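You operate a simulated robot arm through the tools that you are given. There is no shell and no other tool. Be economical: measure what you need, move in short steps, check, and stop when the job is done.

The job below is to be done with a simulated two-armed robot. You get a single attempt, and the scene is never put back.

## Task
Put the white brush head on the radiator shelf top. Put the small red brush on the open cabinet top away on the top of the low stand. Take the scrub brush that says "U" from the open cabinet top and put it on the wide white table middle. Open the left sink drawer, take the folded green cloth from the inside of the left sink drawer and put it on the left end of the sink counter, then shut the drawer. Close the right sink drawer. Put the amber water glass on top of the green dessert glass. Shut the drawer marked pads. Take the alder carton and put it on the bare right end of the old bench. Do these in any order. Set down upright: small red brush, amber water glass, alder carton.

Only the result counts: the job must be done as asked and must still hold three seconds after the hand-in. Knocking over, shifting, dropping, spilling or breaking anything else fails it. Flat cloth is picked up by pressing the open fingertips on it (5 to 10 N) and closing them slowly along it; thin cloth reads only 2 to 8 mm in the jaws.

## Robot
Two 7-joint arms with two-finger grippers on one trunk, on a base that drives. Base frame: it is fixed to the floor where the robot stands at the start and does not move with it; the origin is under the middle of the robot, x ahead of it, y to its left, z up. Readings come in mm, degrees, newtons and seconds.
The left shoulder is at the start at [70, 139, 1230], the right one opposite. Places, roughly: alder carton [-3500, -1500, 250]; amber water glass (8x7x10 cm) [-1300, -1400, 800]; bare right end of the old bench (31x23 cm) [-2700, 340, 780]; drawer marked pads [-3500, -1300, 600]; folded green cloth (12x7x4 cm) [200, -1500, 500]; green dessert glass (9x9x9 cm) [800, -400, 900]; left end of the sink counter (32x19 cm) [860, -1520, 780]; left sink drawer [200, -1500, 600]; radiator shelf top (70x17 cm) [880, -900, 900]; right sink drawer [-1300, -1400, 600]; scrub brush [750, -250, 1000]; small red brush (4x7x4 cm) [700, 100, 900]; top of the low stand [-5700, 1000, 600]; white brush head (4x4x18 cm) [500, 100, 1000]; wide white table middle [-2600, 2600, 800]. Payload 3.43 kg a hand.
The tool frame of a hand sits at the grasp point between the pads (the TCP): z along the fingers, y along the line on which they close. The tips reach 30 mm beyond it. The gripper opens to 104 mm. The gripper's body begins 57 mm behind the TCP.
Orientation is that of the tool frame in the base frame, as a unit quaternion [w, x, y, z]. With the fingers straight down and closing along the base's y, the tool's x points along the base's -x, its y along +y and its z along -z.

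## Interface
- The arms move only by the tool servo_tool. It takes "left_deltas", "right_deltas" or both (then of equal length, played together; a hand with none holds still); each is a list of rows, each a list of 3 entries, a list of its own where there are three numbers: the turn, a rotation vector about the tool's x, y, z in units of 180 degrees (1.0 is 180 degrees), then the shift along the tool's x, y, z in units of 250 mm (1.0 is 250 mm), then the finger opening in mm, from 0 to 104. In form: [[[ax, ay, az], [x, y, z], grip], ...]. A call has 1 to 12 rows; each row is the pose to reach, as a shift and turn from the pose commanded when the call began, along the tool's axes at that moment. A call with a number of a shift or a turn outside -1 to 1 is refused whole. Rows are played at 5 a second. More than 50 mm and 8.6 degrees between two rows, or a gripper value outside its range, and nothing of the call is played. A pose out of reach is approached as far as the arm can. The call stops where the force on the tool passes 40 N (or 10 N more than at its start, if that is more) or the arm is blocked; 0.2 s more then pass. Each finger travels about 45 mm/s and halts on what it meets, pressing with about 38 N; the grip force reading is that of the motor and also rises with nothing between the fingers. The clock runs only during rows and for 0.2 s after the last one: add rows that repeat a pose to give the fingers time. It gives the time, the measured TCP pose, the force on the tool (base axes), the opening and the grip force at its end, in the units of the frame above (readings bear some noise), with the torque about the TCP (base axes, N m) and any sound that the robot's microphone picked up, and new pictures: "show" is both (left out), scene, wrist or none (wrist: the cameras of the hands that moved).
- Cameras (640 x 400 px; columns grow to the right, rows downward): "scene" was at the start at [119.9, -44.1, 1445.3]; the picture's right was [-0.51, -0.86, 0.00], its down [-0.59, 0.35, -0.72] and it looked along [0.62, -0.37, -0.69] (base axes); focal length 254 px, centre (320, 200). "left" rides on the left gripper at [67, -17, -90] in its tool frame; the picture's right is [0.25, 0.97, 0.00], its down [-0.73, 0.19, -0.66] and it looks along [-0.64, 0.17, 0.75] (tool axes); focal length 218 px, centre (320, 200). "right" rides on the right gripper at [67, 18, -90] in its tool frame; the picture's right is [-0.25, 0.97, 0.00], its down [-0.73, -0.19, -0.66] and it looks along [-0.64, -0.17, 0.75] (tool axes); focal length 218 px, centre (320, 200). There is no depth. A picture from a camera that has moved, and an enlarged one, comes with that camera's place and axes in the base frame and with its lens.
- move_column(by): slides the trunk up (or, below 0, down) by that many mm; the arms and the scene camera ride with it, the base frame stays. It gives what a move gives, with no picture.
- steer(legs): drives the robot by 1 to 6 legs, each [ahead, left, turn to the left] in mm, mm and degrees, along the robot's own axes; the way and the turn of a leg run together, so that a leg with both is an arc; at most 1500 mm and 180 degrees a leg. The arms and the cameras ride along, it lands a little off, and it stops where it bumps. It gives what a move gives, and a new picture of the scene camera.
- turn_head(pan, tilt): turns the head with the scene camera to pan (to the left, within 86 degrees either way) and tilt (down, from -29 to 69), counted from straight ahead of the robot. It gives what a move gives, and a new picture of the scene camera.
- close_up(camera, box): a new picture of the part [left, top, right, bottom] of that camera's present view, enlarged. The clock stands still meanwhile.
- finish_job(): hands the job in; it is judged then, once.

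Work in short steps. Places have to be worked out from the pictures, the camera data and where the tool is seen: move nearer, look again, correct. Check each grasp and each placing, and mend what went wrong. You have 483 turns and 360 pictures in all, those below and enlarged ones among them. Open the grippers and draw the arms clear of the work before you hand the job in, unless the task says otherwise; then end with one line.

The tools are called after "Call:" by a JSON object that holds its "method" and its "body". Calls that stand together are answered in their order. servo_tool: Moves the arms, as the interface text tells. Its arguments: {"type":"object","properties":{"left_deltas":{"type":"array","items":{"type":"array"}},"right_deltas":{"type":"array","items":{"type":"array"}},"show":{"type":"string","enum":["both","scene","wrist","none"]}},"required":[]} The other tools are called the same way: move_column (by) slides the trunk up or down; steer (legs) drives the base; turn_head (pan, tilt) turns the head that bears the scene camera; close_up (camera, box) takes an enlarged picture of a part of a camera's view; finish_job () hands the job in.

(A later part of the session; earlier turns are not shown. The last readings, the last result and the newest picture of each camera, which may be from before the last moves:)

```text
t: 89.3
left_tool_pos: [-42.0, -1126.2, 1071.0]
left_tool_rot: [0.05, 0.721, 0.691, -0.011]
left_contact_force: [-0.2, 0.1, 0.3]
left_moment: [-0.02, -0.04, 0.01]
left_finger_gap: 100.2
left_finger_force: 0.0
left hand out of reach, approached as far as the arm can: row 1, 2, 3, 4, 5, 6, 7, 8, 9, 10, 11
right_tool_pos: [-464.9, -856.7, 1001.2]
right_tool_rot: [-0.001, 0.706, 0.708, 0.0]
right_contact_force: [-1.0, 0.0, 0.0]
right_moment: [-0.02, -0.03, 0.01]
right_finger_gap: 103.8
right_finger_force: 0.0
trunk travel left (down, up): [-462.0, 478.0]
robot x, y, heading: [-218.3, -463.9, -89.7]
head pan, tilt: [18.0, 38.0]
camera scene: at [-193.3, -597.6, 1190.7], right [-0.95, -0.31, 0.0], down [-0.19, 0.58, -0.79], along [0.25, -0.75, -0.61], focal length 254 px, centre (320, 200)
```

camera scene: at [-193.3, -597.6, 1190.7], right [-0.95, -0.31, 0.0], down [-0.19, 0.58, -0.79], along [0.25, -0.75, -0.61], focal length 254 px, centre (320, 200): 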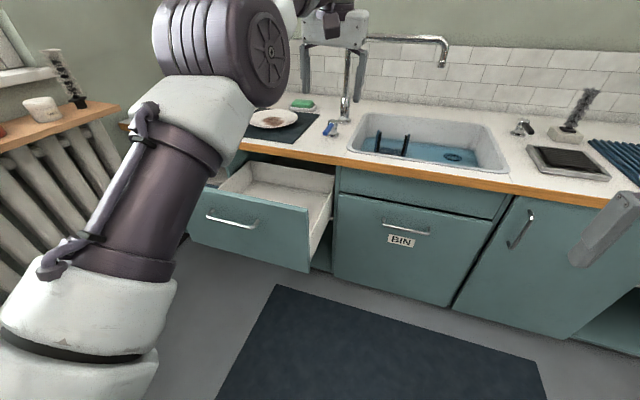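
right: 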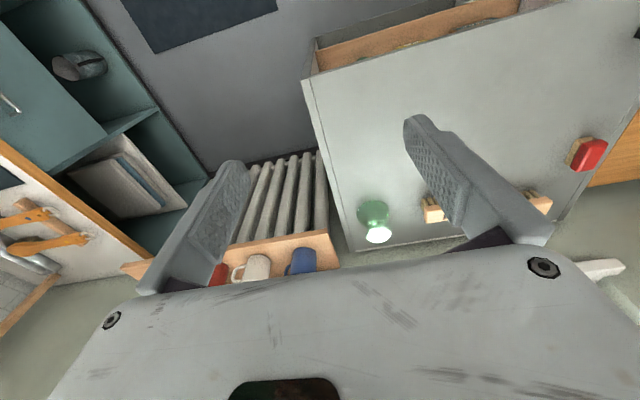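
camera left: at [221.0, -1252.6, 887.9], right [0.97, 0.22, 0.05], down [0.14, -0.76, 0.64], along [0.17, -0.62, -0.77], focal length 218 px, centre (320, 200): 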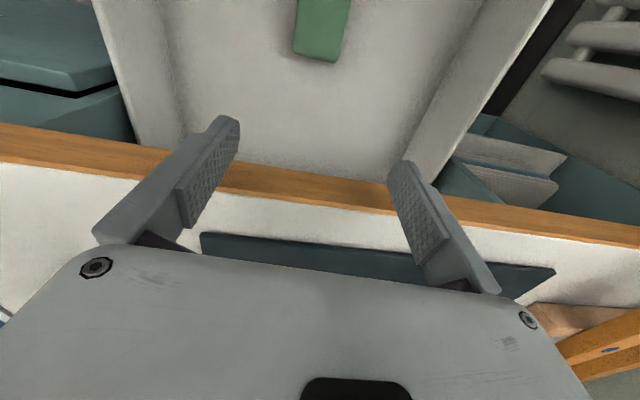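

The arm is straight and stuck in a singular pose. I turn the hand to point forward again, where the elbow bends, then will draw it in before turning down.

Call:
{"method": "servo_tool", "body": {"left_deltas": [[[0.027, -0.027, -0.027], [0, 0.06, 0], 100], [[0.054, -0.054, -0.054], [0, 0.12, 0], 100], [[0.081, -0.081, -0.081], [0, 0.18, 0], 100], [[0.108, -0.108, -0.108], [0, 0.24, 0], 100], [[0.135, -0.135, -0.135], [0, 0.3, 0], 100], [[0.162, -0.162, -0.162], [0, 0.3, 0], 100], [[0.178, -0.178, -0.178], [0, 0.3, 0], 100], [[0.1925, -0.1925, -0.1925], [0, 0.3, 0], 100]], "show": "none"}}

Call:
{"method": "servo_tool", "body": {"left_deltas": [[[0.027, -0.027, -0.027], [0, 0, 0], 100], [[0.054, -0.054, -0.054], [0, 0, 0], 100], [[0.081, -0.081, -0.081], [0, 0, 0], 100], [[0.108, -0.108, -0.108], [0, 0, 0], 100], [[0.135, -0.135, -0.135], [0, 0, 0], 100], [[0.162, -0.162, -0.162], [0, 0, 0], 100], [[0.178, -0.178, -0.178], [0, 0, 0], 100], [[0.1925, -0.1925, -0.1925], [0, 0, 0], 100]], "show": "scene"}}

```text
t: 91.1
left_tool_pos: [35.1, -1188.2, 1087.9]
left_tool_rot: [0.039, 0.439, 0.792, -0.422]
left_contact_force: [0.8, -0.4, -0.6]
left_moment: [-0.08, 0.14, -0.09]
left_finger_gap: 100.0
left_finger_force: 0.1
left hand out of reach, approached as far as the arm can: row 4, 5, 6, 7, 8
right_tool_pos: [-473.3, -863.0, 994.2]
right_tool_rot: [0.0, 0.706, 0.708, 0.006]
right_contact_force: [-1.1, -0.5, -1.4]
right_moment: [0.1, -0.14, 0.01]
right_finger_gap: 104.1
right_finger_force: 0.2
trunk travel left (down, up): [-462.0, 478.0]
robot x, y, heading: [-219.0, -464.4, -89.5]
head pan, tilt: [18.0, 38.0]
```

```text
t: 92.9
left_tool_pos: [42.6, -1182.5, 1091.0]
left_tool_rot: [-0.004, -0.033, -0.675, 0.737]
left_contact_force: [-0.2, -0.6, -1.0]
left_moment: [0.0, -0.01, -0.02]
left_finger_gap: 100.1
left_finger_force: 0.0
right_tool_pos: [-464.7, -857.8, 998.6]
right_tool_rot: [0.0, 0.706, 0.708, 0.001]
right_contact_force: [0.1, 0.6, 0.6]
right_moment: [-0.02, -0.01, -0.01]
right_finger_gap: 104.0
right_finger_force: 0.1
trunk travel left (down, up): [-462.0, 478.0]
robot x, y, heading: [-217.9, -464.1, -89.7]
head pan, tilt: [18.0, 38.0]
camera scene: at [-193.3, -598.8, 1190.5], right [-0.95, -0.31, 0.0], down [-0.19, 0.59, -0.79], along [0.25, -0.75, -0.62], focal length 254 px, centre (320, 200)
```

scene: 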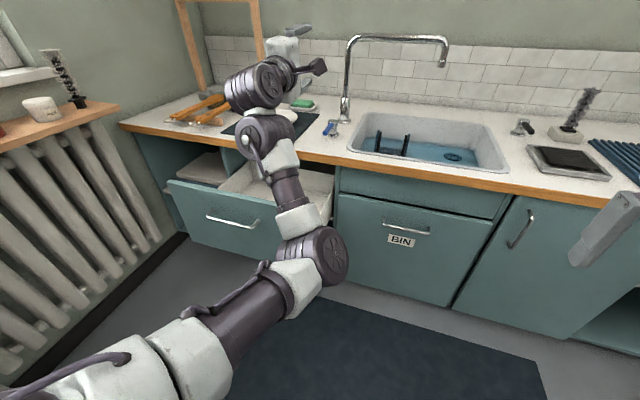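

With the hand pointing forward the elbow bends freely. I draw it in 250 mm and lower it, so the elbow ends above the hand.

Call:
{"method": "servo_tool", "body": {"left_deltas": [[[0, 0, 0], [0, 0, -0.18], 100], [[0, 0, 0], [0, 0, -0.36], 100], [[0, 0, 0], [0, 0.0, -0.54], 100], [[0, 0, 0], [0, 0.0, -0.72], 100], [[0, 0, 0], [0, 0.0, -0.9], 100], [[0, 0, 0], [0, 0.16, -1.0], 100], [[0, 0, 0], [0, 0.34, -1.0], 100], [[0, 0, 0], [0, 0.52, -1.0], 100], [[0, 0, 0], [0, 0.7, -1.0], 100], [[0, 0, 0], [0, 0.88, -1.0], 100], [[0, 0, 0], [0, 1.0, -1.0], 100]], "show": "scene"}}

```text
t: 95.3
left_tool_pos: [64.9, -957.3, 822.1]
left_tool_rot: [-0.003, -0.034, -0.672, 0.739]
left_contact_force: [0.3, 0.1, 0.5]
left_moment: [-0.02, 0.02, 0.01]
left_finger_gap: 100.0
left_finger_force: 0.0
left hand out of reach, approached as far as the arm can: row 2, 3, 4, 5, 6, 7, 8, 9
right_tool_pos: [-465.2, -857.0, 1000.4]
right_tool_rot: [-0.001, 0.706, 0.708, -0.001]
right_contact_force: [0.5, 1.2, 0.2]
right_moment: [-0.02, 0.03, 0.01]
right_finger_gap: 104.1
right_finger_force: 0.0
trunk travel left (down, up): [-462.0, 478.0]
robot x, y, heading: [-222.7, -464.8, -89.7]
head pan, tilt: [18.0, 38.0]
camera scene: at [-192.8, -597.8, 1190.8], right [-0.95, -0.31, 0.0], down [-0.19, 0.58, -0.79], along [0.25, -0.75, -0.62], focal length 254 px, centre (320, 200)
```

scene: 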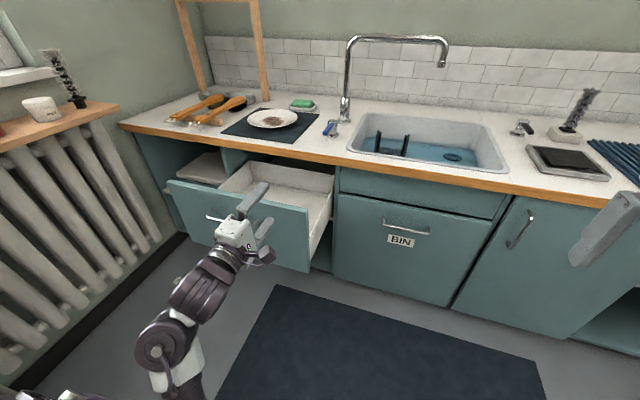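

Progress. I lower it further and draw in a bit more.

Call:
{"method": "servo_tool", "body": {"left_deltas": [[[0, 0, 0], [0, 0.16, -0.06], 100], [[0, 0, 0], [0, 0.32, -0.14], 100], [[0, 0, 0], [0, 0.48, -0.22], 100], [[0, 0, 0], [0, 0.64, -0.3], 100], [[0, 0, 0], [0, 0.8, -0.38], 100], [[0, 0, 0], [0, 0.9, -0.44], 100], [[0, 0, 0], [0, 0.9, -0.44], 100]], "show": "scene"}}

```text
t: 96.9
left_tool_pos: [82.6, -866.6, 588.2]
left_tool_rot: [-0.003, -0.034, -0.676, 0.736]
left_contact_force: [-0.4, 0.8, 0.9]
left_moment: [-0.03, -0.04, -0.01]
left_finger_gap: 99.9
left_finger_force: 0.0
right_tool_pos: [-463.4, -856.8, 999.6]
right_tool_rot: [0.0, 0.706, 0.708, 0.0]
right_contact_force: [0.3, 1.0, 0.3]
right_moment: [0.01, 0.02, -0.01]
right_finger_gap: 103.8
right_finger_force: 0.1
trunk travel left (down, up): [-462.0, 478.0]
robot x, y, heading: [-218.3, -464.1, -89.7]
head pan, tilt: [18.0, 38.0]
camera scene: at [-193.1, -598.6, 1190.5], right [-0.95, -0.31, 0.0], down [-0.19, 0.58, -0.79], along [0.25, -0.75, -0.62], focal length 254 px, centre (320, 200)
```

scene: 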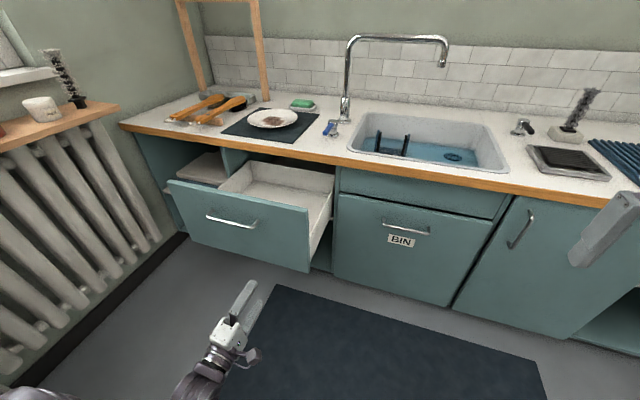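

Reachable and folded. Now I turn the hand down here.

Call:
{"method": "servo_tool", "body": {"left_deltas": [[[-0.027, 0.027, 0.027], [0, 0, 0], 100], [[-0.054, 0.054, 0.054], [0, 0, 0], 100], [[-0.081, 0.081, 0.081], [0, 0, 0], 100], [[-0.108, 0.108, 0.108], [0, 0, 0], 100], [[-0.135, 0.135, 0.135], [0, 0, 0], 100], [[-0.162, 0.162, 0.162], [0, 0, 0], 100], [[-0.178, 0.178, 0.178], [0, 0, 0], 100], [[-0.1925, 0.1925, 0.1925], [0, 0, 0], 100]], "show": "none"}}

Call:
{"method": "servo_tool", "body": {"left_deltas": [[[-0.027, 0.027, 0.027], [0, 0, 0], 100], [[-0.054, 0.054, 0.054], [0, 0, 0], 100], [[-0.081, 0.081, 0.081], [0, 0, 0], 100], [[-0.108, 0.108, 0.108], [0, 0, 0], 100], [[-0.135, 0.135, 0.135], [0, 0, 0], 100], [[-0.162, 0.162, 0.162], [0, 0, 0], 100], [[-0.178, 0.178, 0.178], [0, 0, 0], 100], [[-0.1925, 0.1925, 0.1925], [0, 0, 0], 100]], "show": "scene"}}

```text
t: 98.7
left_tool_pos: [82.7, -866.6, 587.0]
left_tool_rot: [0.03, 0.436, 0.789, -0.431]
left_contact_force: [-0.3, 0.2, -0.4]
left_moment: [0.02, 0.03, 0.0]
left_finger_gap: 100.0
left_finger_force: 0.0
right_tool_pos: [-464.3, -857.5, 999.5]
right_tool_rot: [0.0, 0.706, 0.708, 0.0]
right_contact_force: [-0.1, 0.1, -0.1]
right_moment: [0.0, 0.01, -0.03]
right_finger_gap: 104.0
right_finger_force: 0.1
trunk travel left (down, up): [-462.0, 478.0]
robot x, y, heading: [-219.8, -460.3, -89.9]
head pan, tilt: [18.0, 38.0]
```

```text
t: 100.5
left_tool_pos: [81.8, -867.0, 586.9]
left_tool_rot: [0.05, 0.721, 0.691, -0.011]
left_contact_force: [0.0, 0.0, 0.0]
left_moment: [-0.01, 0.01, -0.02]
left_finger_gap: 100.0
left_finger_force: 0.1
right_tool_pos: [-464.4, -857.7, 998.3]
right_tool_rot: [0.0, 0.706, 0.708, 0.001]
right_contact_force: [-0.6, -0.1, 0.3]
right_moment: [-0.01, 0.0, 0.02]
right_finger_gap: 103.6
right_finger_force: 0.1
trunk travel left (down, up): [-462.0, 478.0]
robot x, y, heading: [-219.1, -463.2, -89.6]
head pan, tilt: [18.0, 38.0]
camera scene: at [-193.5, -599.0, 1190.5], right [-0.95, -0.31, 0.0], down [-0.19, 0.59, -0.79], along [0.25, -0.75, -0.62], focal length 254 px, centre (320, 200)
```

scene: 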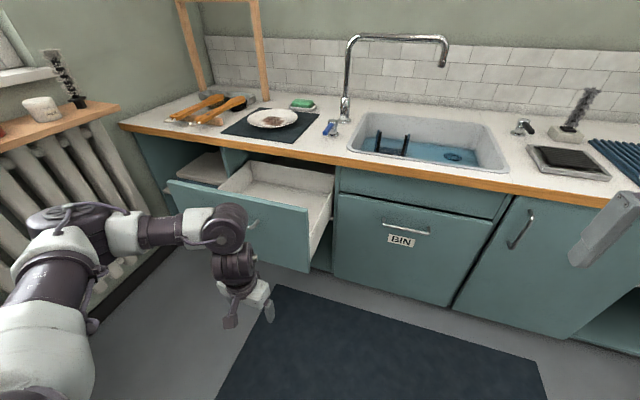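

The left arm is back in a natural posture. I raise the column, straighten the 6° tilt and extend the hand 120 mm ahead.

Call:
{"method": "move_column", "body": {"by": 280}}

Call:
{"method": "servo_tool", "body": {"left_deltas": [[[0.009, 0.013, 0], [-0.1, 0, 0], 104], [[0.018, 0.027, 0], [-0.24, 0, 0], 104], [[0.018, 0.027, 0], [-0.36, 0, 0], 104], [[0.018, 0.027, 0], [-0.48, 0, 0], 104], [[0.018, 0.027, 0], [-0.48, 0, 0], 104]], "show": "scene"}}

```text
t: 103.3
left_tool_pos: [82.7, -866.4, 867.2]
left_tool_rot: [0.049, 0.72, 0.692, -0.011]
left_contact_force: [-0.4, -0.7, 0.3]
left_moment: [0.0, -0.01, -0.02]
left_finger_gap: 99.8
left_finger_force: 0.1
right_tool_pos: [-464.9, -857.2, 1280.0]
right_tool_rot: [0.0, 0.706, 0.708, 0.001]
right_contact_force: [-0.4, 0.0, -0.3]
right_moment: [0.01, 0.02, 0.0]
right_finger_gap: 104.1
right_finger_force: 0.1
trunk travel left (down, up): [-742.0, 198.0]
robot x, y, heading: [-217.9, -466.7, -89.7]
head pan, tilt: [18.0, 38.0]
```

```text
t: 104.5
left_tool_pos: [76.8, -987.2, 877.2]
left_tool_rot: [0.0, 0.722, 0.692, -0.001]
left_contact_force: [0.5, -0.1, -0.2]
left_moment: [-0.04, 0.0, 0.02]
left_finger_gap: 103.9
left_finger_force: 0.1
right_tool_pos: [-464.4, -857.7, 1279.1]
right_tool_rot: [0.0, 0.706, 0.708, 0.0]
right_contact_force: [0.0, -0.3, 0.5]
right_moment: [-0.02, 0.0, 0.0]
right_finger_gap: 104.0
right_finger_force: 0.1
trunk travel left (down, up): [-742.0, 198.0]
robot x, y, heading: [-220.9, -464.4, -90.0]
head pan, tilt: [18.0, 38.0]
camera scene: at [-192.7, -598.3, 1470.6], right [-0.95, -0.31, 0.0], down [-0.19, 0.58, -0.79], along [0.25, -0.75, -0.62], focal length 254 px, centre (320, 200)
```

scene: 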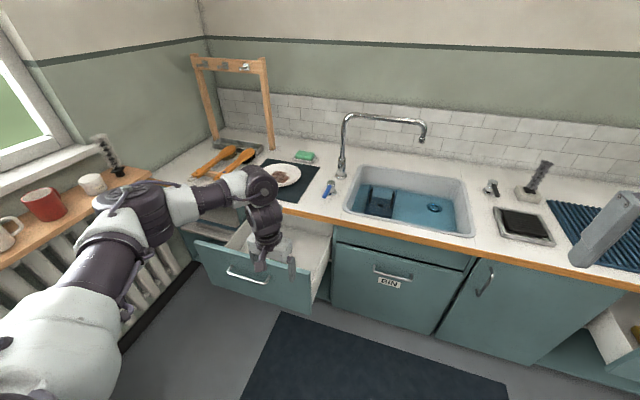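

Good posture. I drive to put the hand above the cloth and look with the wrist camera.

Call:
{"method": "steer", "body": {"legs": [[205, 152, 0]]}}

Call:
{"method": "close_up", "body": {"camera": "left", "box": [0, 0, 640, 400]}}

```text
t: 106.3
left_tool_pos: [227.9, -1190.7, 876.7]
left_tool_rot: [0.0, 0.722, 0.692, -0.001]
left_contact_force: [0.2, -0.1, 0.0]
left_moment: [0.03, 0.04, -0.01]
left_finger_gap: 104.0
left_finger_force: 0.0
right_tool_pos: [-313.0, -1061.6, 1279.9]
right_tool_rot: [0.0, 0.705, 0.709, 0.0]
right_contact_force: [-0.7, 0.2, 0.2]
right_moment: [-0.02, 0.0, 0.02]
right_finger_gap: 103.8
right_finger_force: 0.1
trunk travel left (down, up): [-742.0, 198.0]
robot x, y, heading: [-63.6, -672.1, -89.7]
head pan, tilt: [18.0, 38.0]
camera scene: at [-41.7, -803.1, 1470.7], right [-0.95, -0.31, 0.0], down [-0.19, 0.58, -0.79], along [0.25, -0.75, -0.61], focal length 254 px, centre (320, 200)
```

scene: 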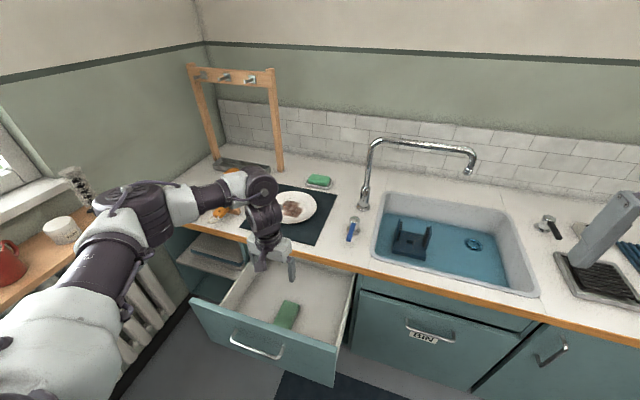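

```text
1.00 times, centred on (320, 200) of left (not enlarged: the box is as wide or as high as the picture)
camera zoom: at [213.5, -1124.4, 968.3], right [0.98, 0.21, 0.0], down [0.16, -0.74, 0.66], along [0.14, -0.64, -0.75], focal length 218 px, centre (320, 200)
```

zoom: 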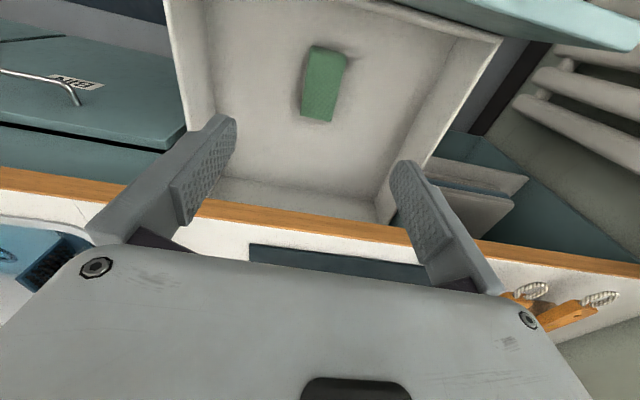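

The cloth's top is near (237, -1216, 560). I centre the open hand over it and come down with the column.

Call:
{"method": "servo_tool", "body": {"left_deltas": [[[0, 0, 0.01], [-0.05, 0.02, 0], 104], [[0, 0, 0.02], [-0.1, 0.036, 0], 104], [[0, 0, 0.02], [-0.1, 0.036, 0], 104]], "show": "none"}}

Call:
{"method": "move_column", "body": {"by": -250}}

Call:
{"method": "close_up", "body": {"camera": "left", "box": [0, 0, 640, 400]}}

Call:
{"method": "close_up", "body": {"camera": "scene", "box": [0, 0, 640, 400]}}

```text
t: 107.1
left_tool_pos: [237.2, -1219.3, 876.5]
left_tool_rot: [0.0, 0.744, 0.669, -0.001]
left_contact_force: [0.3, -0.6, -0.5]
left_moment: [-0.01, 0.0, -0.02]
left_finger_gap: 104.1
left_finger_force: 0.1
right_tool_pos: [-311.1, -1062.8, 1278.7]
right_tool_rot: [0.0, 0.706, 0.708, -0.001]
right_contact_force: [-0.1, -0.2, -0.2]
right_moment: [0.01, 0.03, -0.01]
right_finger_gap: 104.0
right_finger_force: 0.0
trunk travel left (down, up): [-742.0, 198.0]
robot x, y, heading: [-66.8, -671.1, -89.6]
head pan, tilt: [18.0, 38.0]
```

```text
t: 109.7
left_tool_pos: [236.6, -1217.9, 625.5]
left_tool_rot: [-0.001, 0.743, 0.669, 0.0]
left_contact_force: [-0.1, 0.4, 0.0]
left_moment: [-0.01, -0.01, 0.02]
left_finger_gap: 104.0
left_finger_force: 0.1
right_tool_pos: [-311.6, -1063.4, 1029.2]
right_tool_rot: [-0.001, 0.706, 0.708, 0.0]
right_contact_force: [0.0, 0.2, -0.9]
right_moment: [0.0, 0.01, 0.01]
right_finger_gap: 104.2
right_finger_force: 0.1
trunk travel left (down, up): [-492.0, 448.0]
robot x, y, heading: [-64.7, -671.5, -89.9]
head pan, tilt: [18.0, 38.0]
```

```text
1.00 times, centred on (320, 200) of left (not enlarged: the box is as wide or as high as the picture)
camera zoom: at [226.2, -1150.3, 717.2], right [0.99, 0.15, 0.0], down [0.11, -0.75, 0.66], along [0.1, -0.65, -0.75], focal length 218 px, centre (320, 200)
```

zoom: 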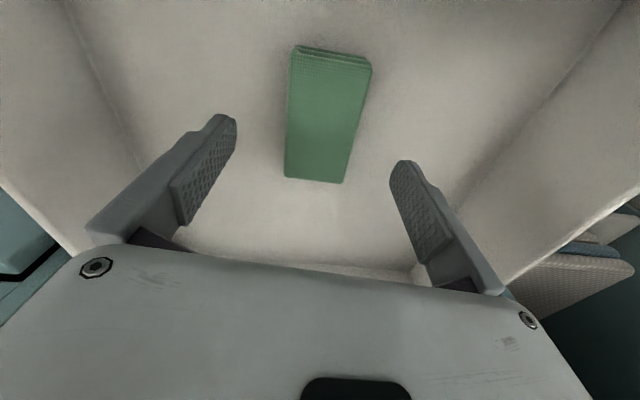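

```text
1.00 times, centred on (320, 200) of scene (not enlarged: the box is as wide or as high as the picture)
camera zoom: at [-40.7, -804.2, 1220.6], right [-0.95, -0.31, 0.0], down [-0.19, 0.58, -0.79], along [0.25, -0.75, -0.62], focal length 254 px, centre (320, 200)
```

zoom: 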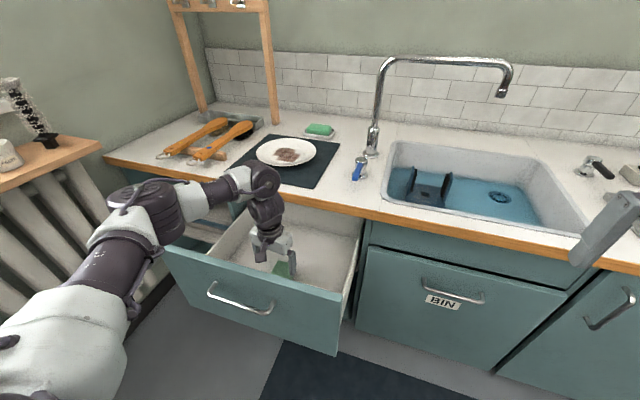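

The cloth is centred a few mm to the left. I correct 6 mm and 6° of yaw and lower 50 mm in steps, watching force.

Call:
{"method": "servo_tool", "body": {"left_deltas": [[[0, 0, -0.017], [0, 0.012, 0], 104], [[0, 0, -0.033], [0, 0.024, 0.04], 104], [[0, 0, -0.033], [0, 0.024, 0.08], 104], [[0, 0, -0.033], [0, 0.024, 0.12], 104], [[0, 0, -0.033], [0, 0.024, 0.16], 104], [[0, 0, -0.033], [0, 0.024, 0.2], 104]], "show": "wrist"}}

```text
t: 111.1
left_tool_pos: [243.8, -1218.1, 576.5]
left_tool_rot: [-0.001, 0.708, 0.706, -0.001]
left_contact_force: [-0.3, -1.0, -0.4]
left_moment: [-0.05, 0.05, -0.02]
left_finger_gap: 104.1
left_finger_force: 0.0
right_tool_pos: [-311.4, -1063.2, 1030.3]
right_tool_rot: [0.0, 0.706, 0.708, 0.0]
right_contact_force: [-0.5, -0.1, -0.1]
right_moment: [0.01, 0.01, 0.02]
right_finger_gap: 104.0
right_finger_force: 0.0
trunk travel left (down, up): [-492.0, 448.0]
robot x, y, heading: [-67.5, -669.0, -89.8]
head pan, tilt: [18.0, 38.0]
camera left: at [225.8, -1152.1, 667.2], right [0.97, 0.25, 0.0], down [0.19, -0.73, 0.66], along [0.16, -0.64, -0.75], focal length 218 px, centre (320, 200)
```

left: 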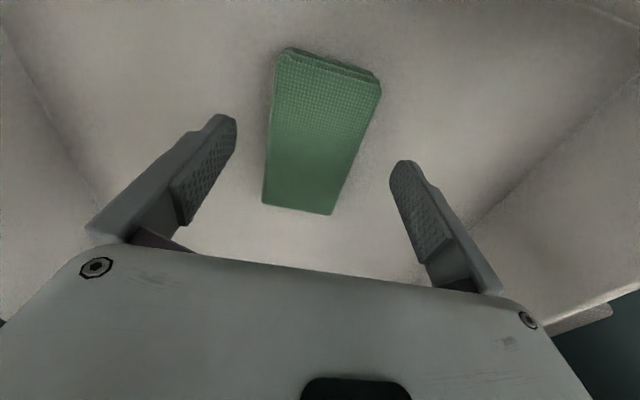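

The cloth's top is near z 523. I lower another 45 mm in steps so the tips go either side of it.

Call:
{"method": "servo_tool", "body": {"left_deltas": [[[0, 0, 0], [0.0, -0.008, 0.05], 104], [[0, 0, 0], [0, -0.008, 0.1], 104], [[0, 0, 0], [0, -0.008, 0.14], 104], [[0, 0, 0], [0, -0.008, 0.18], 104]], "show": "wrist"}}

```text
t: 112.1
left_tool_pos: [240.8, -1218.6, 532.0]
left_tool_rot: [-0.001, 0.707, 0.707, 0.0]
left_contact_force: [-0.4, -0.3, 0.3]
left_moment: [-0.03, 0.01, -0.02]
left_finger_gap: 104.2
left_finger_force: 0.1
right_tool_pos: [-312.3, -1062.6, 1028.8]
right_tool_rot: [0.0, 0.705, 0.709, -0.001]
right_contact_force: [0.1, 0.2, 0.6]
right_moment: [-0.02, 0.02, -0.02]
right_finger_gap: 104.3
right_finger_force: 0.1
trunk travel left (down, up): [-492.0, 448.0]
robot x, y, heading: [-67.3, -671.8, -89.4]
head pan, tilt: [18.0, 38.0]
camera left: at [223.7, -1152.4, 623.4], right [0.97, 0.25, 0.0], down [0.19, -0.73, 0.66], along [0.16, -0.64, -0.75], focal length 218 px, centre (320, 200)
```

left: 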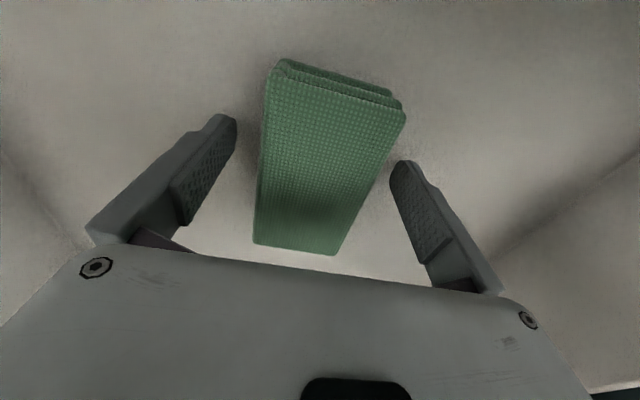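

The cloth is between the fingers. I go lower by small steps until the tips feel the drawer bottom.

Call:
{"method": "servo_tool", "body": {"left_deltas": [[[0, 0, 0], [0.0, 0, 0.02], 104], [[0, 0, 0], [0, 0, 0.04], 104], [[0, 0, 0], [0, 0, 0.06], 104], [[0, 0, 0], [0, 0, 0.08], 104]], "show": "none"}}

```text
t: 113.0
left_tool_pos: [242.2, -1222.8, 523.4]
left_tool_rot: [0.005, 0.707, 0.707, -0.005]
left_contact_force: [1.1, -1.0, 25.5]
left_moment: [0.27, -0.65, -0.3]
left_finger_gap: 101.4
left_finger_force: 0.0
right_tool_pos: [-313.3, -1061.8, 1028.4]
right_tool_rot: [0.001, 0.706, 0.708, 0.001]
right_contact_force: [0.0, 0.1, -0.4]
right_moment: [-0.01, 0.02, -0.01]
right_finger_gap: 104.1
right_finger_force: 0.0
trunk travel left (down, up): [-492.0, 448.0]
robot x, y, heading: [-70.4, -673.1, -89.6]
head pan, tilt: [18.0, 38.0]
stopped in row 4 (left hand): the force on the tool passed its limit at 46 N (the readings are from after the stop); the commanded pose is now the measured one
```

Bottom touched (tips at about 494). I rise 4 mm and close slowly on the folded cloth.

Call:
{"method": "servo_tool", "body": {"left_deltas": [[[0, 0, 0], [0.0, 0, -0.018], 100], [[0, 0, 0], [0, 0, -0.018], 90], [[0, 0, 0], [0, 0, -0.018], 80], [[0, 0, 0], [0, 0, -0.018], 70], [[0, 0, 0], [0, 0, -0.018], 60], [[0, 0, 0], [0, 0, -0.018], 50], [[0, 0, 0], [0, 0, -0.018], 40], [[0, 0, 0], [0, 0, -0.018], 32], [[0, 0, 0], [0, 0, -0.018], 26], [[0, 0, 0], [0, 0, -0.018], 20], [[0, 0, 0], [0, 0, -0.018], 20]], "show": "wrist"}}

```text
t: 115.4
left_tool_pos: [242.2, -1222.0, 523.3]
left_tool_rot: [0.002, 0.707, 0.707, -0.003]
left_contact_force: [0.0, 0.3, -0.9]
left_moment: [0.03, 0.02, 0.01]
left_finger_gap: 64.8
left_finger_force: 37.4
right_tool_pos: [-313.3, -1062.6, 1029.0]
right_tool_rot: [0.0, 0.706, 0.708, 0.0]
right_contact_force: [0.6, 0.9, -0.8]
right_moment: [-0.01, 0.0, 0.0]
right_finger_gap: 104.1
right_finger_force: 0.1
trunk travel left (down, up): [-492.0, 448.0]
robot x, y, heading: [-68.5, -667.9, -89.9]
head pan, tilt: [18.0, 38.0]
camera left: at [224.9, -1154.3, 614.6], right [0.97, 0.25, 0.0], down [0.19, -0.72, 0.66], along [0.16, -0.64, -0.75], focal length 218 px, centre (320, 200)
```

left: 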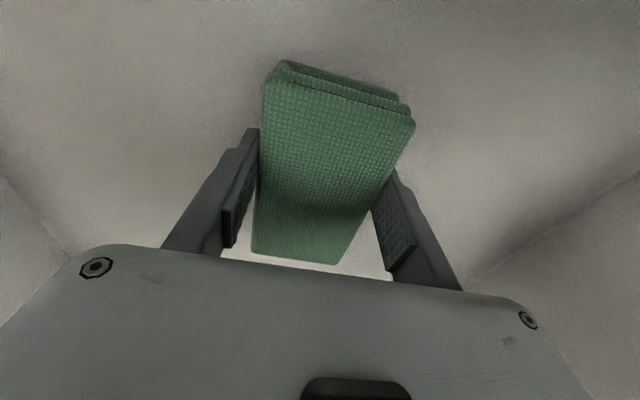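

The cloth is held at 65 mm. I lift it out with the column.

Call:
{"method": "move_column", "body": {"by": 340}}

Call:
{"method": "close_up", "body": {"camera": "left", "box": [0, 0, 640, 400]}}

```text
t: 118.7
left_tool_pos: [242.1, -1221.5, 864.0]
left_tool_rot: [0.003, 0.707, 0.707, -0.003]
left_contact_force: [0.1, -0.7, 0.3]
left_moment: [0.0, 0.02, 0.0]
left_finger_gap: 64.9
left_finger_force: 37.7
right_tool_pos: [-312.5, -1063.6, 1369.1]
right_tool_rot: [0.0, 0.706, 0.708, 0.0]
right_contact_force: [-0.1, 0.6, -0.1]
right_moment: [0.01, 0.0, 0.01]
right_finger_gap: 104.3
right_finger_force: 0.0
trunk travel left (down, up): [-832.0, 108.0]
robot x, y, heading: [-64.3, -672.2, -89.8]
head pan, tilt: [18.0, 38.0]
```

```text
1.00 times, centred on (320, 200) of left (not enlarged: the box is as wide or as high as the picture)
camera zoom: at [224.9, -1154.4, 954.5], right [0.97, 0.25, 0.0], down [0.19, -0.73, 0.66], along [0.16, -0.64, -0.75], focal length 218 px, centre (320, 200)
```

zoom: 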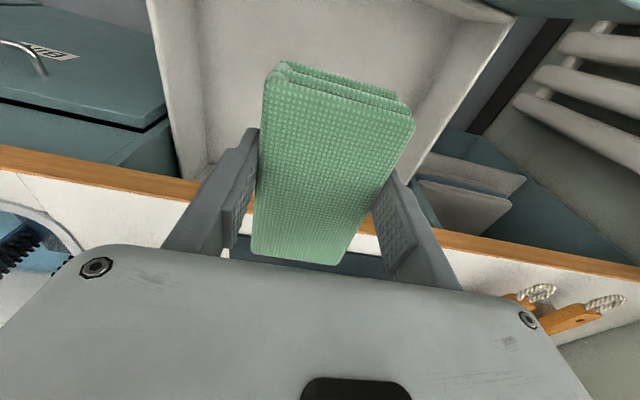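

The cloth is out. Before passing the drawer I will shut it with the right hand; I lower the right hand first, here in free space, with fingers closed.

Call:
{"method": "servo_tool", "body": {"right_deltas": [[[0, 0, 0], [0, 0, 0.18], 60], [[0, 0, 0], [0, 0, 0.36], 40], [[0, 0, 0], [0, 0, 0.54], 20], [[0, 0, 0], [0, 0, 0.72], 0], [[0, 0, 0], [0, 0, 0.9], 0], [[0, 0, 0], [0, 0, 1.0], 0]], "show": "none"}}

Call:
{"method": "servo_tool", "body": {"right_deltas": [[[0, 0, 0], [0, 0, 0.18], 0], [[0, 0, 0], [0, 0, 0.36], 0], [[0, 0, 0], [0, 0, 0.54], 0], [[0, 0, 0], [0, 0, 0.72], 0], [[0, 0, 0], [0, 0, 0.9], 0], [[0, 0, 0], [0, 0, 1.0], 0]], "show": "scene"}}

```text
t: 120.1
left_tool_pos: [241.3, -1222.8, 864.3]
left_tool_rot: [0.002, 0.707, 0.707, -0.003]
left_contact_force: [-0.9, -0.7, -0.8]
left_moment: [0.01, -0.02, -0.01]
left_finger_gap: 65.0
left_finger_force: 37.7
right_tool_pos: [-311.1, -1064.5, 1116.9]
right_tool_rot: [0.0, 0.706, 0.708, 0.0]
right_contact_force: [0.0, 0.1, -0.5]
right_moment: [-0.01, 0.01, -0.01]
right_finger_gap: 0.0
right_finger_force: 15.5
trunk travel left (down, up): [-832.0, 108.0]
robot x, y, heading: [-69.9, -672.3, -90.0]
head pan, tilt: [18.0, 38.0]
```

```text
t: 121.5
left_tool_pos: [242.5, -1222.2, 863.9]
left_tool_rot: [0.001, 0.707, 0.707, -0.004]
left_contact_force: [0.3, 0.2, -1.0]
left_moment: [0.06, -0.04, -0.01]
left_finger_gap: 64.8
left_finger_force: 38.0
right_tool_pos: [-353.3, -1054.6, 961.1]
right_tool_rot: [0.001, 0.706, 0.709, 0.0]
right_contact_force: [0.2, -0.7, 0.3]
right_moment: [0.0, -0.01, -0.02]
right_finger_gap: 0.0
right_finger_force: 34.6
right hand out of reach, approached as far as the arm can: row 3, 4, 5, 6
trunk travel left (down, up): [-832.0, 108.0]
robot x, y, heading: [-67.9, -670.6, -89.8]
head pan, tilt: [18.0, 38.0]
camera scene: at [-40.7, -804.6, 1560.5], right [-0.95, -0.31, 0.0], down [-0.19, 0.59, -0.79], along [0.25, -0.75, -0.62], focal length 254 px, centre (320, 200)
```

scene: 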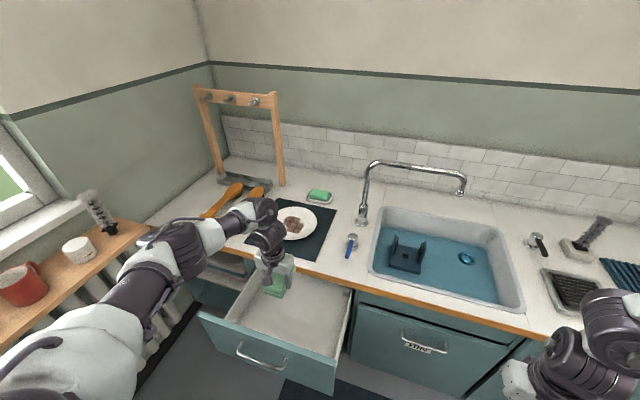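

Right hand is at a limit; I move it further ahead and continue lowering.

Call:
{"method": "servo_tool", "body": {"right_deltas": [[[0, 0, 0], [-0.16, 0, 0], 0], [[0, 0, 0], [-0.32, 0, 0], 0], [[0, 0, 0], [-0.46, 0, 0.06], 0], [[0, 0, 0], [-0.48, 0, 0.24], 0], [[0, 0, 0], [-0.48, 0, 0.42], 0], [[0, 0, 0], [-0.48, 0, 0.5], 0], [[0, 0, 0], [-0.48, 0, 0.5], 0]], "show": "none"}}

```text
t: 123.1
left_tool_pos: [241.9, -1221.6, 863.5]
left_tool_rot: [0.002, 0.707, 0.707, -0.003]
left_contact_force: [0.0, 0.2, -0.7]
left_moment: [0.02, -0.02, 0.03]
left_finger_gap: 64.8
left_finger_force: 38.1
right_tool_pos: [-391.7, -1129.1, 964.6]
right_tool_rot: [0.0, 0.706, 0.708, -0.001]
right_contact_force: [0.0, 0.3, 0.4]
right_moment: [-0.01, -0.02, 0.02]
right_finger_gap: 0.0
right_finger_force: 34.6
right hand out of reach, approached as far as the arm can: row 1, 2, 3, 4, 5, 6, 7
trunk travel left (down, up): [-832.0, 108.0]
robot x, y, heading: [-65.4, -668.8, -89.8]
head pan, tilt: [18.0, 38.0]
```

Using the right hand would put the robot into the cabinet. Instead I turn the left hand 90° so a finger's outer face, not the cloth, can push the handle.

Call:
{"method": "servo_tool", "body": {"left_deltas": [[[0, 0, 0.046], [0, 0, 0], 20], [[0, 0, 0.092], [0, 0, 0], 20], [[0, 0, 0.138], [0, 0, 0], 20], [[0, 0, 0.184], [0, 0, 0], 20], [[0, 0, 0.23], [0, 0, 0], 20], [[0, 0, 0.276], [0, 0, 0], 20], [[0, 0, 0.322], [0, 0, 0], 20], [[0, 0, 0.368], [0, 0, 0], 20], [[0, 0, 0.414], [0, 0, 0], 20], [[0, 0, 0.46], [0, 0, 0], 20], [[0, 0, 0.5], [0, 0, 0], 20]], "show": "scene"}}

```text
t: 125.5
left_tool_pos: [242.6, -1221.2, 863.4]
left_tool_rot: [0.003, 1.0, -0.001, -0.001]
left_contact_force: [0.2, 0.4, -0.8]
left_moment: [0.01, 0.0, 0.0]
left_finger_gap: 65.0
left_finger_force: 38.2
right_tool_pos: [-390.8, -1126.9, 964.8]
right_tool_rot: [0.0, 0.706, 0.708, 0.0]
right_contact_force: [0.5, 0.0, -0.2]
right_moment: [-0.03, 0.0, -0.01]
right_finger_gap: 0.0
right_finger_force: 34.5
trunk travel left (down, up): [-832.0, 108.0]
robot x, y, heading: [-68.3, -668.8, -89.7]
head pan, tilt: [18.0, 38.0]
camera scene: at [-40.5, -804.6, 1560.5], right [-0.95, -0.31, 0.0], down [-0.19, 0.59, -0.79], along [0.25, -0.75, -0.62], focal length 254 px, centre (320, 200)
```

scene: 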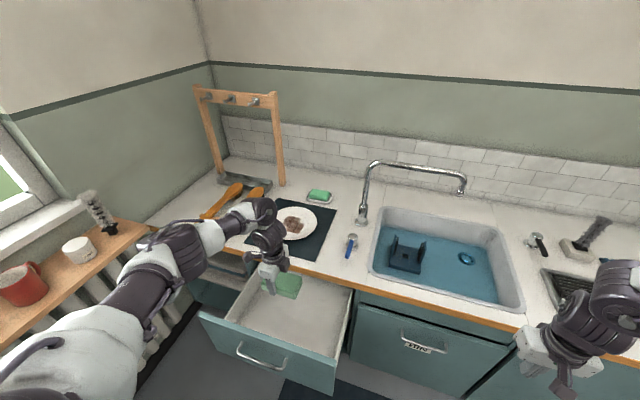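

The turn works. I back off until the hand is in front of the handle, then lower to handle height.

Call:
{"method": "steer", "body": {"legs": [[-290, 0, 0]]}}

Call:
{"method": "move_column", "body": {"by": -192}}

Call:
{"method": "close_up", "body": {"camera": "scene", "box": [0, 0, 640, 400]}}

```text
t: 127.5
left_tool_pos: [242.0, -933.9, 863.4]
left_tool_rot: [0.003, 1.0, 0.001, -0.001]
left_contact_force: [-0.6, -0.2, -0.7]
left_moment: [0.0, -0.02, 0.03]
left_finger_gap: 65.0
left_finger_force: 37.9
right_tool_pos: [-392.2, -841.4, 964.1]
right_tool_rot: [-0.001, 0.705, 0.709, 0.001]
right_contact_force: [0.1, 0.3, -0.1]
right_moment: [0.0, -0.02, -0.02]
right_finger_gap: 0.1
right_finger_force: 34.4
trunk travel left (down, up): [-832.0, 108.0]
robot x, y, heading: [-71.7, -381.4, -89.9]
head pan, tilt: [18.0, 38.0]
camera scene: at [-41.5, -518.1, 1560.3], right [-0.95, -0.31, 0.0], down [-0.19, 0.59, -0.79], along [0.25, -0.75, -0.62], focal length 254 px, centre (320, 200)
```

scene: 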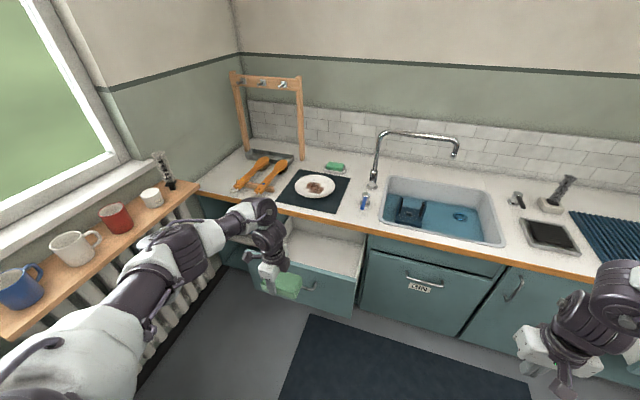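

```text
t: 129.6
left_tool_pos: [241.0, -933.1, 671.9]
left_tool_rot: [0.004, 1.0, 0.001, -0.001]
left_contact_force: [-0.1, -0.4, -0.3]
left_moment: [0.0, 0.0, 0.01]
left_finger_gap: 64.9
left_finger_force: 38.3
right_tool_pos: [-391.0, -839.5, 772.7]
right_tool_rot: [0.0, 0.705, 0.709, 0.0]
right_contact_force: [0.3, 0.3, -0.6]
right_moment: [0.0, 0.0, 0.02]
right_finger_gap: 0.0
right_finger_force: 35.0
trunk travel left (down, up): [-640.0, 300.0]
robot x, y, heading: [-64.1, -382.5, -89.8]
head pan, tilt: [18.0, 38.0]
```

```text
1.00 times, centred on (320, 200) of scene (not enlarged: the box is as wide or as high as the picture)
camera zoom: at [-41.6, -515.8, 1368.6], right [-0.95, -0.31, 0.0], down [-0.19, 0.58, -0.79], along [0.25, -0.75, -0.62], focal length 254 px, centre (320, 200)
```

zoom: 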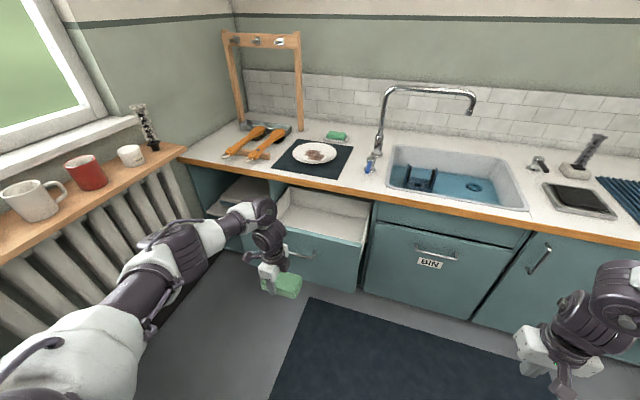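

Before pushing I tilt the hand 12° so the fingertips lead and the wrist stays clear of the counter edge.

Call:
{"method": "servo_tool", "body": {"left_deltas": [[[-0.035, 0, 0], [0, 0, 0], 20], [[-0.07, 0, 0], [0, 0, 0], 20], [[-0.07, 0, 0], [0, 0, 0], 20]], "show": "none"}}

Call:
{"method": "steer", "body": {"legs": [[120, 0, 0]]}}

```text
t: 130.4
left_tool_pos: [243.0, -933.1, 671.7]
left_tool_rot: [0.113, 0.994, 0.001, -0.001]
left_contact_force: [0.6, 0.0, -0.8]
left_moment: [0.01, -0.01, 0.05]
left_finger_gap: 64.9
left_finger_force: 38.2
right_tool_pos: [-392.1, -839.3, 770.1]
right_tool_rot: [0.0, 0.706, 0.709, 0.0]
right_contact_force: [-0.3, -1.1, 0.4]
right_moment: [0.02, -0.03, 0.0]
right_finger_gap: 0.0
right_finger_force: 34.6
trunk travel left (down, up): [-640.0, 300.0]
robot x, y, heading: [-69.9, -377.8, -89.7]
head pan, tilt: [18.0, 38.0]
```

```text
t: 131.6
left_tool_pos: [241.6, -1051.8, 673.2]
left_tool_rot: [0.113, 0.994, -0.001, -0.001]
left_contact_force: [-0.1, -0.7, 0.3]
left_moment: [-0.02, -0.01, 0.0]
left_finger_gap: 65.1
left_finger_force: 37.9
right_tool_pos: [-392.2, -957.0, 771.6]
right_tool_rot: [0.0, 0.706, 0.708, 0.0]
right_contact_force: [-0.4, 0.2, 0.8]
right_moment: [0.02, -0.02, 0.0]
right_finger_gap: 0.1
right_finger_force: 34.2
trunk travel left (down, up): [-640.0, 300.0]
robot x, y, heading: [-68.7, -499.6, -89.7]
head pan, tilt: [18.0, 38.0]
camera scene: at [-41.3, -633.7, 1368.6], right [-0.95, -0.31, 0.0], down [-0.19, 0.58, -0.79], along [0.25, -0.75, -0.62], focal length 254 px, centre (320, 200)
```

scene: 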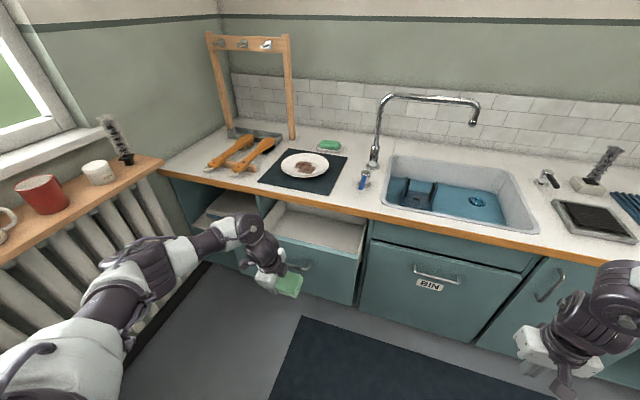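

Call:
{"method": "steer", "body": {"legs": [[120, 0, 0]]}}

Call:
{"method": "close_up", "body": {"camera": "scene", "box": [160, 150, 480, 350]}}

```text
t: 132.9
left_tool_pos: [244.9, -1171.7, 672.8]
left_tool_rot: [0.114, 0.993, 0.001, -0.001]
left_contact_force: [0.1, -0.3, -0.9]
left_moment: [0.0, 0.0, -0.03]
left_finger_gap: 64.7
left_finger_force: 38.0
right_tool_pos: [-389.4, -1080.3, 772.9]
right_tool_rot: [0.0, 0.706, 0.708, 0.0]
right_contact_force: [0.3, -0.4, 0.3]
right_moment: [0.01, 0.0, -0.03]
right_finger_gap: 0.0
right_finger_force: 34.0
trunk travel left (down, up): [-640.0, 300.0]
robot x, y, heading: [-66.4, -622.0, -89.6]
head pan, tilt: [18.0, 38.0]
camera scene: at [-40.2, -756.6, 1368.6], right [-0.95, -0.32, 0.0], down [-0.19, 0.58, -0.79], along [0.25, -0.75, -0.62], focal length 254 px, centre (320, 200)
```

scene: 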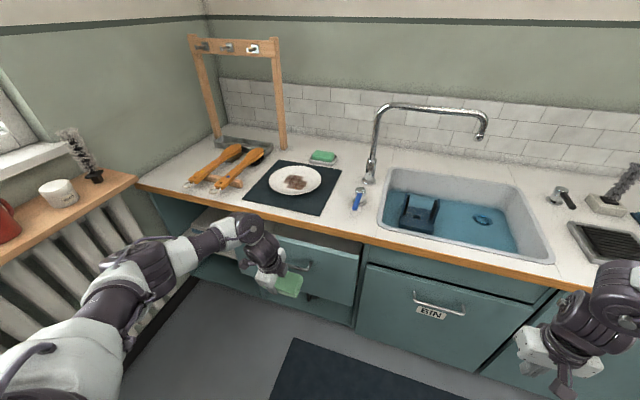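

```text
2.00 times, centred on (320, 250) of scene
camera zoom: at [-40.2, -756.6, 1368.6], right [-0.95, -0.32, 0.0], down [-0.19, 0.58, -0.79], along [0.25, -0.75, -0.62], focal length 507 px, centre (320, 100)
```

zoom: 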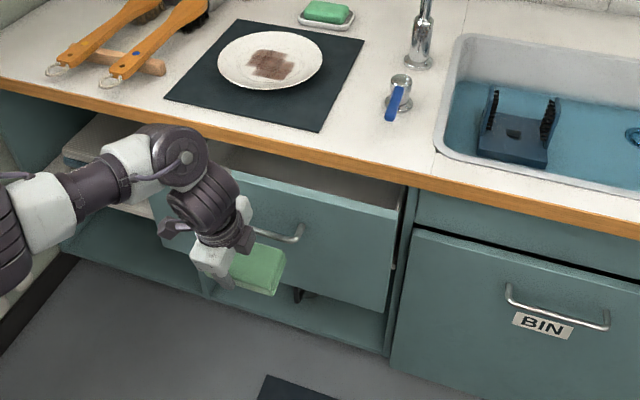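

The drawer is sliding in. About 105 mm remain; I push 85 more and check.

Call:
{"method": "steer", "body": {"legs": [[85, 0, 0]]}}

Call:
{"method": "close_up", "body": {"camera": "scene", "box": [160, 150, 480, 350]}}

```text
t: 134.0
left_tool_pos: [244.9, -1257.1, 670.9]
left_tool_rot: [0.113, 0.994, 0.001, 0.0]
left_contact_force: [0.2, -0.3, -0.7]
left_moment: [0.03, 0.0, 0.02]
left_finger_gap: 65.1
left_finger_force: 38.2
right_tool_pos: [-389.6, -1164.6, 771.4]
right_tool_rot: [0.0, 0.705, 0.709, 0.001]
right_contact_force: [-0.6, -0.1, -0.8]
right_moment: [0.0, -0.01, 0.01]
right_finger_gap: 0.3
right_finger_force: 35.1
trunk travel left (down, up): [-640.0, 300.0]
robot x, y, heading: [-66.0, -707.0, -89.8]
head pan, tilt: [18.0, 38.0]
camera scene: at [-39.9, -841.7, 1368.5], right [-0.95, -0.31, 0.0], down [-0.19, 0.58, -0.79], along [0.25, -0.75, -0.62], focal length 254 px, centre (320, 200)
```

scene: 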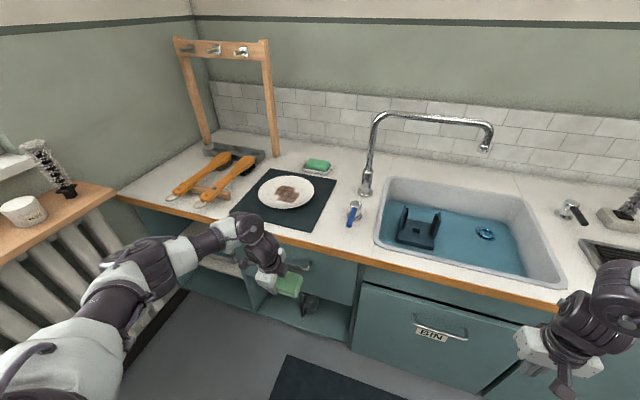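

```text
2.00 times, centred on (320, 250) of scene
camera zoom: at [-39.9, -841.7, 1368.5], right [-0.95, -0.31, 0.0], down [-0.19, 0.58, -0.79], along [0.25, -0.75, -0.62], focal length 507 px, centre (320, 100)
```

zoom: 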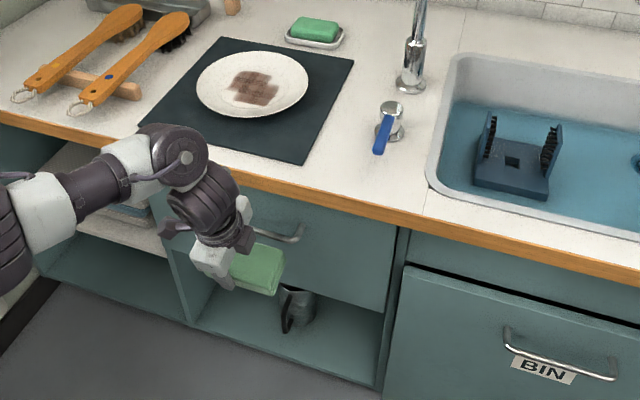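

Nearly closed. I finish with slow arm pushes, watching the force.

Call:
{"method": "servo_tool", "body": {"left_deltas": [[[0, 0, 0], [0, 0.02, 0.0045], 20], [[0, 0, 0], [0, 0.04, 0.009], 20], [[0, 0, 0], [0, 0.06, 0.0135], 20]], "show": "none"}}

Call:
{"method": "close_up", "body": {"camera": "scene", "box": [230, 200, 390, 300]}}

```text
t: 134.8
left_tool_pos: [243.6, -1264.5, 671.7]
left_tool_rot: [0.108, 0.994, -0.001, 0.0]
left_contact_force: [-3.7, 33.8, 0.3]
left_moment: [0.05, 0.03, -0.18]
left_finger_gap: 64.4
left_finger_force: 38.2
right_tool_pos: [-388.8, -1162.1, 774.4]
right_tool_rot: [0.002, 0.704, 0.71, -0.001]
right_contact_force: [0.1, -0.9, -0.5]
right_moment: [0.01, 0.01, 0.03]
right_finger_gap: 0.0
right_finger_force: 34.1
trunk travel left (down, up): [-640.0, 300.0]
robot x, y, heading: [-66.6, -708.7, -90.1]
head pan, tilt: [18.0, 38.0]
```

```text
4.00 times, centred on (310, 250) of scene
camera zoom: at [-40.2, -835.6, 1369.0], right [-0.95, -0.32, 0.0], down [-0.19, 0.58, -0.79], along [0.25, -0.75, -0.61], focal length 1015 px, centre (360, 0)
```

zoom: 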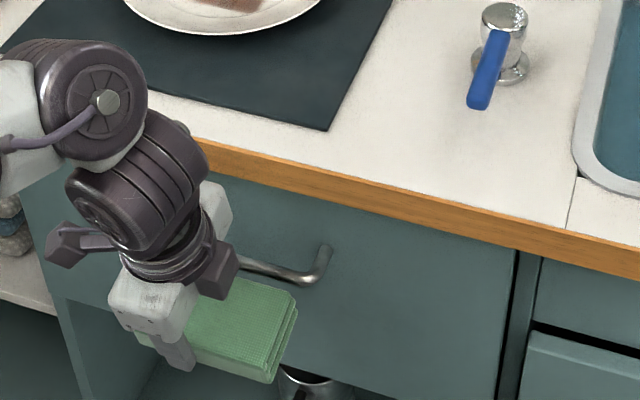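

The drawer is at its stop (34 N). I back off, raise, and check that it is shut.

Call:
{"method": "servo_tool", "body": {"left_deltas": [[[0, 0, 0], [0, -0.08, -0.018], 20], [[0, 0, 0], [0, -0.2, -0.045], 20], [[0, 0, 0], [0, -0.36, -0.08], 20]], "show": "none"}}

Call:
{"method": "steer", "body": {"legs": [[-110, 0, 0]]}}

Call:
{"method": "close_up", "body": {"camera": "scene", "box": [180, 130, 420, 280]}}

```text
t: 135.6
left_tool_pos: [244.9, -1180.8, 672.3]
left_tool_rot: [0.114, 0.993, 0.001, -0.001]
left_contact_force: [-0.3, 0.6, -0.9]
left_moment: [0.01, -0.01, -0.02]
left_finger_gap: 64.9
left_finger_force: 37.8
right_tool_pos: [-389.9, -1164.8, 772.6]
right_tool_rot: [0.0, 0.706, 0.709, 0.0]
right_contact_force: [-0.1, -0.4, -0.2]
right_moment: [0.02, 0.01, 0.04]
right_finger_gap: 0.0
right_finger_force: 35.7
trunk travel left (down, up): [-640.0, 300.0]
robot x, y, heading: [-63.5, -707.0, -89.7]
head pan, tilt: [18.0, 38.0]
```

```text
t: 136.8
left_tool_pos: [242.8, -1069.4, 672.1]
left_tool_rot: [0.114, 0.994, 0.001, 0.0]
left_contact_force: [0.0, -0.5, 0.3]
left_moment: [-0.01, 0.02, 0.01]
left_finger_gap: 64.9
left_finger_force: 38.0
right_tool_pos: [-391.5, -1055.6, 772.4]
right_tool_rot: [0.0, 0.705, 0.709, -0.001]
right_contact_force: [0.4, 1.1, -0.4]
right_moment: [-0.04, 0.02, 0.0]
right_finger_gap: 0.1
right_finger_force: 34.8
trunk travel left (down, up): [-640.0, 300.0]
robot x, y, heading: [-68.0, -600.3, -89.8]
head pan, tilt: [18.0, 38.0]
camera scene: at [-40.6, -731.3, 1368.5], right [-0.95, -0.31, 0.0], down [-0.19, 0.58, -0.79], along [0.25, -0.75, -0.62], focal length 254 px, centre (320, 200)
```

scene: 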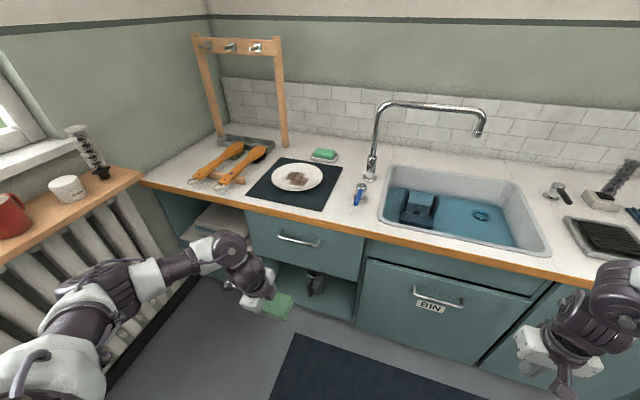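

```text
2.67 times, centred on (300, 205) of scene
camera zoom: at [-40.6, -731.3, 1368.5], right [-0.95, -0.31, 0.0], down [-0.19, 0.58, -0.79], along [0.25, -0.75, -0.62], focal length 676 px, centre (373, 187)
```

zoom: 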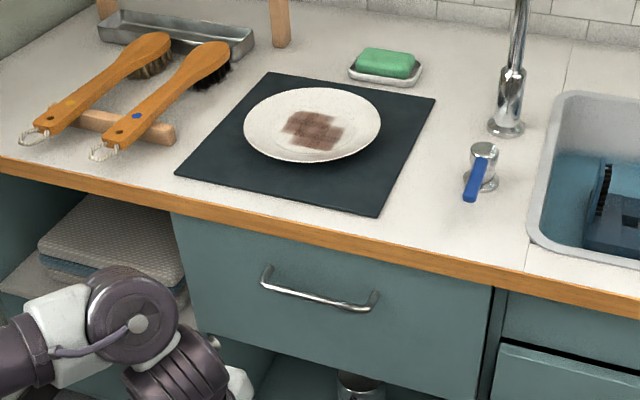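

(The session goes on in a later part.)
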